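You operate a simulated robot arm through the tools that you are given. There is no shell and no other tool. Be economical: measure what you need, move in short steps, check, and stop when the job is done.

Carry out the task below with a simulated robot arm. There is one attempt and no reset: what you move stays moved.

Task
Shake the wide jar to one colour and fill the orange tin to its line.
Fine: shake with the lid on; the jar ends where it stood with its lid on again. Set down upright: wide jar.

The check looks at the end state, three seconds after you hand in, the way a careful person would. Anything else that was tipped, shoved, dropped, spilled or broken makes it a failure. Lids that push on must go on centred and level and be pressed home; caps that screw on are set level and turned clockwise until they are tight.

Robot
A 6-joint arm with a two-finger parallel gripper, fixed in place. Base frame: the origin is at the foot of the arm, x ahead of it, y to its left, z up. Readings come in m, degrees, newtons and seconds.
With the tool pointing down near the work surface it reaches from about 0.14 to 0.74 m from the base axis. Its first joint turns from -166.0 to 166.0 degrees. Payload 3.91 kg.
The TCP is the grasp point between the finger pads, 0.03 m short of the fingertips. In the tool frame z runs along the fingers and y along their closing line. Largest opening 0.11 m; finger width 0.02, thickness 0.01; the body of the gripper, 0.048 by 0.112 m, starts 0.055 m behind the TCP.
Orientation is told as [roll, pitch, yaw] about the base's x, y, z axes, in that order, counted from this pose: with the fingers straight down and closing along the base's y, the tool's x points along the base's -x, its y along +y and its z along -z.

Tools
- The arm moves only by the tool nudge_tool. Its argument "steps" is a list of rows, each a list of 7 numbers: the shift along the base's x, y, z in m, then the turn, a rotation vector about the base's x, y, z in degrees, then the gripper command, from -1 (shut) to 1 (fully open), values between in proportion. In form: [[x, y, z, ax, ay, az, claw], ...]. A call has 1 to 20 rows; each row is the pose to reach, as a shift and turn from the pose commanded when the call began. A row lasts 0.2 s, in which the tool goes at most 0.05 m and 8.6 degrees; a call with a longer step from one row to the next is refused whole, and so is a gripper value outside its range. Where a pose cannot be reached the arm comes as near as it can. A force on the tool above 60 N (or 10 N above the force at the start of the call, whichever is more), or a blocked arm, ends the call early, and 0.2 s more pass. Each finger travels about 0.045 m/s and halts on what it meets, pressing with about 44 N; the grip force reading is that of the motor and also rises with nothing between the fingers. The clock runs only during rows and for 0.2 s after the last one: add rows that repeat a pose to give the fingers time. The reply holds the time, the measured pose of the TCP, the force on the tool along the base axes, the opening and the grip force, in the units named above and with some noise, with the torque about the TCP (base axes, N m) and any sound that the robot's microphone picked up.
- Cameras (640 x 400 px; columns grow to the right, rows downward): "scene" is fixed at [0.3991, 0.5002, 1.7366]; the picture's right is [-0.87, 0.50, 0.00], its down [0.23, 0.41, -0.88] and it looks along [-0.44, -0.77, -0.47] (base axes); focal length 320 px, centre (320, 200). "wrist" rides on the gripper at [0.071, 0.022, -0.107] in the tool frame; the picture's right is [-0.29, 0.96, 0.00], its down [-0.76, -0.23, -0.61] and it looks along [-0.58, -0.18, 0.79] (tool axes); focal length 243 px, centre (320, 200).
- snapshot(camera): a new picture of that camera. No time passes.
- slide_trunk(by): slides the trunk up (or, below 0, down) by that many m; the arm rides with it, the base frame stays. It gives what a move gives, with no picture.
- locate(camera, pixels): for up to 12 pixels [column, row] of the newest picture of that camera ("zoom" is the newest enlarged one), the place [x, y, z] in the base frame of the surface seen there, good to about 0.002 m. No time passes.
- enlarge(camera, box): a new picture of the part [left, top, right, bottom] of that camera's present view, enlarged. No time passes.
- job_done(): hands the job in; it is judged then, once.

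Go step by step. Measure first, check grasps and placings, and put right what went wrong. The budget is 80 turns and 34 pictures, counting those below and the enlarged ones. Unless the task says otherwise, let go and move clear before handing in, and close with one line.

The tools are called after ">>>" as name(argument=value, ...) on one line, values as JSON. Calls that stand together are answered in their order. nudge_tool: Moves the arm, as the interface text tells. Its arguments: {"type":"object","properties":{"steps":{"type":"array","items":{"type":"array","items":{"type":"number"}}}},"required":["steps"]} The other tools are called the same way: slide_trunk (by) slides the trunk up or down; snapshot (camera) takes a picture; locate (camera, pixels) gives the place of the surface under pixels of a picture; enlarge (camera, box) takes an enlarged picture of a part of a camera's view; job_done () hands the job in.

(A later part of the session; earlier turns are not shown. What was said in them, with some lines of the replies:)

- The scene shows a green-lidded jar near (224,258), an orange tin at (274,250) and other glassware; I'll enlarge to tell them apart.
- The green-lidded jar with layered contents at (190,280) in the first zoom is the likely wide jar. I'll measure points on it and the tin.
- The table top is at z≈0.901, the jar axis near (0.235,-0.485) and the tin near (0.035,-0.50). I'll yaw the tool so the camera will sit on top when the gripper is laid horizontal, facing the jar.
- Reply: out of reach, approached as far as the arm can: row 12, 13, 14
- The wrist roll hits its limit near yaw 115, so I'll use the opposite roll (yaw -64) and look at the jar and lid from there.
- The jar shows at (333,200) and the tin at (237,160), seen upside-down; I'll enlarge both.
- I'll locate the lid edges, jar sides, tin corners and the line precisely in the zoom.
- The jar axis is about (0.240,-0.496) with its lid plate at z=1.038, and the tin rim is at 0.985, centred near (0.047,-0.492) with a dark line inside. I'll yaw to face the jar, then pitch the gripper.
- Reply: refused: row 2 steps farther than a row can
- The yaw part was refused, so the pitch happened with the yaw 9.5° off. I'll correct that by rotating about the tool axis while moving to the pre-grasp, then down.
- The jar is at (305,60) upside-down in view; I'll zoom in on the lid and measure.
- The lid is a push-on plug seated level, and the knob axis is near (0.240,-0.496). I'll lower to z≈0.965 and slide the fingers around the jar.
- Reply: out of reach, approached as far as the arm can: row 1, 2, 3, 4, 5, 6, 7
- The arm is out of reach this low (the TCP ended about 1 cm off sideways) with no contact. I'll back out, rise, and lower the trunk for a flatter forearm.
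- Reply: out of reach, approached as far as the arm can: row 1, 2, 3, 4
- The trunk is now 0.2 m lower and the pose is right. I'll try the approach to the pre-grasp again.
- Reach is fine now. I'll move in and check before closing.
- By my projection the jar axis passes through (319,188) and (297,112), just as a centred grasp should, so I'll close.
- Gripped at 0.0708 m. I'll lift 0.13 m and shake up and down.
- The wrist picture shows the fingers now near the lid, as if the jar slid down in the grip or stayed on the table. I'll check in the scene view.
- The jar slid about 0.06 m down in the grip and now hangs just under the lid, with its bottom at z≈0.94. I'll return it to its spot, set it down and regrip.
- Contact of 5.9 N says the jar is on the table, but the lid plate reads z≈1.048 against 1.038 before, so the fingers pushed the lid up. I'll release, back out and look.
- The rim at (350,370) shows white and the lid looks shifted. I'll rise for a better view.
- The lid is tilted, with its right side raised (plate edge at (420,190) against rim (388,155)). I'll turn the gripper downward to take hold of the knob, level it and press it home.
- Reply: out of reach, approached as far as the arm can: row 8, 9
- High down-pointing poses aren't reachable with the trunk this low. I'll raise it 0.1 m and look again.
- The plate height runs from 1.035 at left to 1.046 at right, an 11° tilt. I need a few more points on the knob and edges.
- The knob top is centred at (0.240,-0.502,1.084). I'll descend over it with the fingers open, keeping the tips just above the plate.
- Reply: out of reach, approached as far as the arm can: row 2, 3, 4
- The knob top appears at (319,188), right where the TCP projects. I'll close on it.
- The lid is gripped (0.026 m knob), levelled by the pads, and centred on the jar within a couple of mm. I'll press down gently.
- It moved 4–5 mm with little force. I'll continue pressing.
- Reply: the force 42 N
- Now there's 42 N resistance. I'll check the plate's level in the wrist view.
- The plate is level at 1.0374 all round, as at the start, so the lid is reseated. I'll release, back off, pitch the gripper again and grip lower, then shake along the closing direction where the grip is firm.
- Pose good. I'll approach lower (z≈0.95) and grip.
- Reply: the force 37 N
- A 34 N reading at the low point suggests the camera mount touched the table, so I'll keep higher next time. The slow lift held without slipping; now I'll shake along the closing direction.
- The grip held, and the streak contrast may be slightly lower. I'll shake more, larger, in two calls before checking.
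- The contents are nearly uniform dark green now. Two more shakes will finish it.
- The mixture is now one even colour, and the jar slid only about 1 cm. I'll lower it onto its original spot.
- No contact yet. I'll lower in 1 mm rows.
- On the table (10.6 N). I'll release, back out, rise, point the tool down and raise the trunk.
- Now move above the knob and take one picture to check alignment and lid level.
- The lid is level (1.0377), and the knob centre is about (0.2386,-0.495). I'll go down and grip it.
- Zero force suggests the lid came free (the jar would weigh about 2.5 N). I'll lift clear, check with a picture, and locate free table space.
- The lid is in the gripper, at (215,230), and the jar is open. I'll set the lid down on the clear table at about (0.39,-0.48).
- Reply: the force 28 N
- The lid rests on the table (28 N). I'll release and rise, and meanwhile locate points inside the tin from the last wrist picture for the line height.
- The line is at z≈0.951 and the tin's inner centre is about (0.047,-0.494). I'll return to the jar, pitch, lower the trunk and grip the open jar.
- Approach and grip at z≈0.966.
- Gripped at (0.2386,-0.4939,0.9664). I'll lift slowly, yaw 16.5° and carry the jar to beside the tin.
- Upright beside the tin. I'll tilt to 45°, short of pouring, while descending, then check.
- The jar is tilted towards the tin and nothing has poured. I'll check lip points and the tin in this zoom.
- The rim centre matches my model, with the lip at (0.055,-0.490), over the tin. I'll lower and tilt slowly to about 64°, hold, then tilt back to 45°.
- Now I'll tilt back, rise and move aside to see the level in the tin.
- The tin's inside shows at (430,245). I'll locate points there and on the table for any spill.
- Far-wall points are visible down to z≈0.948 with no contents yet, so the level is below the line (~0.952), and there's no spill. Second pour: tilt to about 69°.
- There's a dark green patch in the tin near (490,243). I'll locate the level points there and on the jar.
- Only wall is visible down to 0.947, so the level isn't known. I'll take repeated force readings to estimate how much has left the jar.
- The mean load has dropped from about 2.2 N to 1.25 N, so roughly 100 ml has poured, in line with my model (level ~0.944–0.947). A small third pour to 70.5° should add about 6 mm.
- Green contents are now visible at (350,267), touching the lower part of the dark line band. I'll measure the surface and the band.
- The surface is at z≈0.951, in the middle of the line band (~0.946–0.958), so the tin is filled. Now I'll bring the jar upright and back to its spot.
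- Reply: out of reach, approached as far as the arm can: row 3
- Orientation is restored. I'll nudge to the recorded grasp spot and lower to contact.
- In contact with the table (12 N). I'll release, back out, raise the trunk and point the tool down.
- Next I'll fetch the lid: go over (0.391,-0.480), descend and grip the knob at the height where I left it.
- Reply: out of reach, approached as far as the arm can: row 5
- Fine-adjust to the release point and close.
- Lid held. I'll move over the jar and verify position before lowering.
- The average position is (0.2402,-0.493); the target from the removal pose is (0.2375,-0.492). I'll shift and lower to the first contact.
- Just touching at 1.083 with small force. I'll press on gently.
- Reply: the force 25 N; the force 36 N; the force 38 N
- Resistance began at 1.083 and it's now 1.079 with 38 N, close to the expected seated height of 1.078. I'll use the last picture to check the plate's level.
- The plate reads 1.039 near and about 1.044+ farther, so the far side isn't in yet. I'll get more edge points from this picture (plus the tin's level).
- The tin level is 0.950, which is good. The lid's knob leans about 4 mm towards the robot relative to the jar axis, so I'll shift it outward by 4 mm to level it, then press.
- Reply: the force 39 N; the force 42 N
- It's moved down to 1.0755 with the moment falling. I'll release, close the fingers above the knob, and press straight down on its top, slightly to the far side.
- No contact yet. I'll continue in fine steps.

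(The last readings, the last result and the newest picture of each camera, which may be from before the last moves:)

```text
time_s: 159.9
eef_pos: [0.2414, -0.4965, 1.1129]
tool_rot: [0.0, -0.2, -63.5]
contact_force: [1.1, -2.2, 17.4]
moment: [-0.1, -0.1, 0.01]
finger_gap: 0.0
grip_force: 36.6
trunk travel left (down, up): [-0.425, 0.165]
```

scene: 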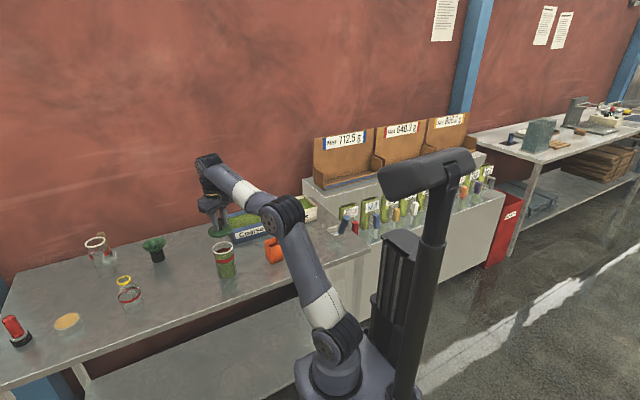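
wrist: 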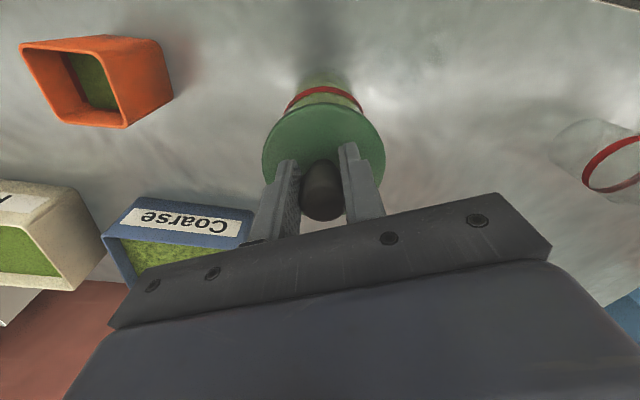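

Contact at 1.1125 (knob top ≈1.0825). I'll press to about 50 N.

>>> nudge_tool(steps=[[0, 0, -0.001, 0, 0, 0, -1], [0, 0, -0.002, 0, 0, 0, -1]])

>>> nudge_tool(steps=[[0, 0, -0.001, 0, 0, 0, -1], [0, 0, -0.0015, 0, 0, 0, -1]])

>>> nudge_tool(steps=[[0, 0, -0.001, 0, 0, 0, -1], [0, 0, -0.001, 0, 0, 0, -1]])

```text
time_s: 160.5
eef_pos: [0.2424, -0.4972, 1.1077]
tool_rot: [-0.1, 0.2, -63.4]
contact_force: [0.6, -1.6, 7.7]
moment: [-0.06, -0.07, -0.03]
finger_gap: 0.0001
grip_force: 37.6
trunk travel left (down, up): [-0.425, 0.165]
```

```text
time_s: 161.1
eef_pos: [0.2419, -0.4979, 1.1084]
tool_rot: [-0.1, -0.1, -63.5]
contact_force: [2.4, -1.9, 11.4]
moment: [-0.07, -0.1, -0.02]
finger_gap: 0.0001
grip_force: 38.4
trunk travel left (down, up): [-0.425, 0.165]
```

```text
time_s: 161.7
eef_pos: [0.2424, -0.4978, 1.107]
tool_rot: [0.0, -0.1, -63.6]
contact_force: [1.4, -2.5, 16.6]
moment: [-0.08, -0.14, 0.02]
finger_gap: 0.0
grip_force: 38.3
trunk travel left (down, up): [-0.425, 0.165]
```

The lid dropped about 5 mm under the press: the knob top is now ≈1.077, matching the original 1.0768. I'll press firmly to finish.

>>> nudge_tool(steps=[[0, 0, -0.002, 0, 0, 0, -1], [0, 0, -0.003, 0, 0, 0, -1]])

>>> nudge_tool(steps=[[0, 0, -0.001, 0, 0, 0, -1], [0, 0, -0.002, 0, 0, 0, -1]])

>>> nudge_tool(steps=[[-0.002, 0.004, 0, 0, 0, 0, -1], [-0.002, 0.004, 0, 0, 0, 0, -1]])

```text
time_s: 162.3
eef_pos: [0.2428, -0.4974, 1.1068]
tool_rot: [-0.2, -0.4, -63.5]
contact_force: [2.0, -6.2, 37.6]
moment: [-0.1, -0.07, -0.04]
finger_gap: 0.0
grip_force: 38.0
trunk travel left (down, up): [-0.425, 0.165]
```

```text
time_s: 162.9
eef_pos: [0.2402, -0.4964, 1.1061]
tool_rot: [-0.2, -0.7, -63.5]
contact_force: [3.9, -6.3, 49.5]
moment: [-0.11, -0.04, -0.01]
finger_gap: 0.0
grip_force: 37.4
trunk travel left (down, up): [-0.425, 0.165]
```

```text
time_s: 163.5
eef_pos: [0.2391, -0.494, 1.1082]
tool_rot: [-0.3, -0.8, -63.4]
contact_force: [4.6, -8.8, 52.1]
moment: [-0.41, -0.2, -0.02]
finger_gap: 0.0
grip_force: 37.8
trunk travel left (down, up): [-0.425, 0.165]
```

Solid at 50 N. I'll lift off and take the final picture for level and position.

>>> nudge_tool(steps=[[0, 0, 0.01, 0, 0, 0, -1], [0, 0, 0.03, 0, 0, 0, -1], [0, 0, 0.03, 0, 0, 0, -1]])

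>>> snapshot(camera="wrist")

>>> locate(camera="wrist", pixels=[[280, 130], [330, 85], [355, 110], [300, 100], [350, 140], [285, 150], [325, 120], [325, 140], [310, 160], [90, 75], [320, 75], [365, 125]])

```text
time_s: 164.3
eef_pos: [0.2411, -0.4924, 1.1298]
tool_rot: [-0.1, 0.2, -63.5]
contact_force: [0.7, -0.5, 0.0]
moment: [-0.01, 0.0, 0.03]
finger_gap: 0.0002
grip_force: 37.9
trunk travel left (down, up): [-0.425, 0.165]
```

```text
0 pictures are left
```

wrist: 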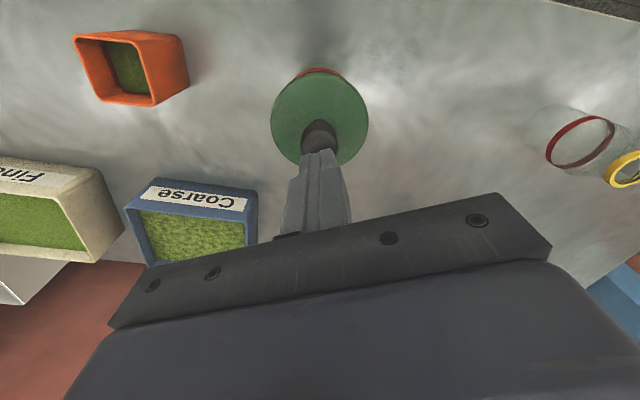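

```text
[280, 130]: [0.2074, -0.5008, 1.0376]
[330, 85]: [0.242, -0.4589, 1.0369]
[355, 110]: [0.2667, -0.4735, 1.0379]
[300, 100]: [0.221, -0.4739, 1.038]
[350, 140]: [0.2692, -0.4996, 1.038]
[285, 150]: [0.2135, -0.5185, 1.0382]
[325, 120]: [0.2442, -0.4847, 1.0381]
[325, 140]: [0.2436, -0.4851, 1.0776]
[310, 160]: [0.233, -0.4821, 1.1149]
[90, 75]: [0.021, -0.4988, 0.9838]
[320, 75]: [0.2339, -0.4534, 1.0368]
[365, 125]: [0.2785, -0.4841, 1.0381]
```

The plate is level at 1.038 all round, exactly as at the start, the jar is on its spot, and the tin is filled to its line with no spill. I'll move clear.

>>> nudge_tool(steps=[[0, 0, 0.02, 0, 0, 0, -1], [-0.018, 0.036, 0.02, 0, 0, 0, -1], [-0.036, 0.072, 0.02, 0, 0, 0, -1], [-0.054, 0.108, 0.02, 0, 0, 0, -1]])

>>> job_done()

```text
time_s: 165.3
eef_pos: [0.1854, -0.3869, 1.1511]
tool_rot: [0.0, 0.1, -63.6]
contact_force: [-0.4, 0.3, 0.1]
moment: [0.02, 0.01, 0.02]
finger_gap: 0.0002
grip_force: 38.1
trunk travel left (down, up): [-0.425, 0.165]
```

```text
The job is handed in.
```

The wide jar is shaken to one colour and stands upright within a few mm of where it stood, lid level and pressed home; the orange tin is filled to about z = 0.950 m, within about 2 mm of its line, with no spill seen.
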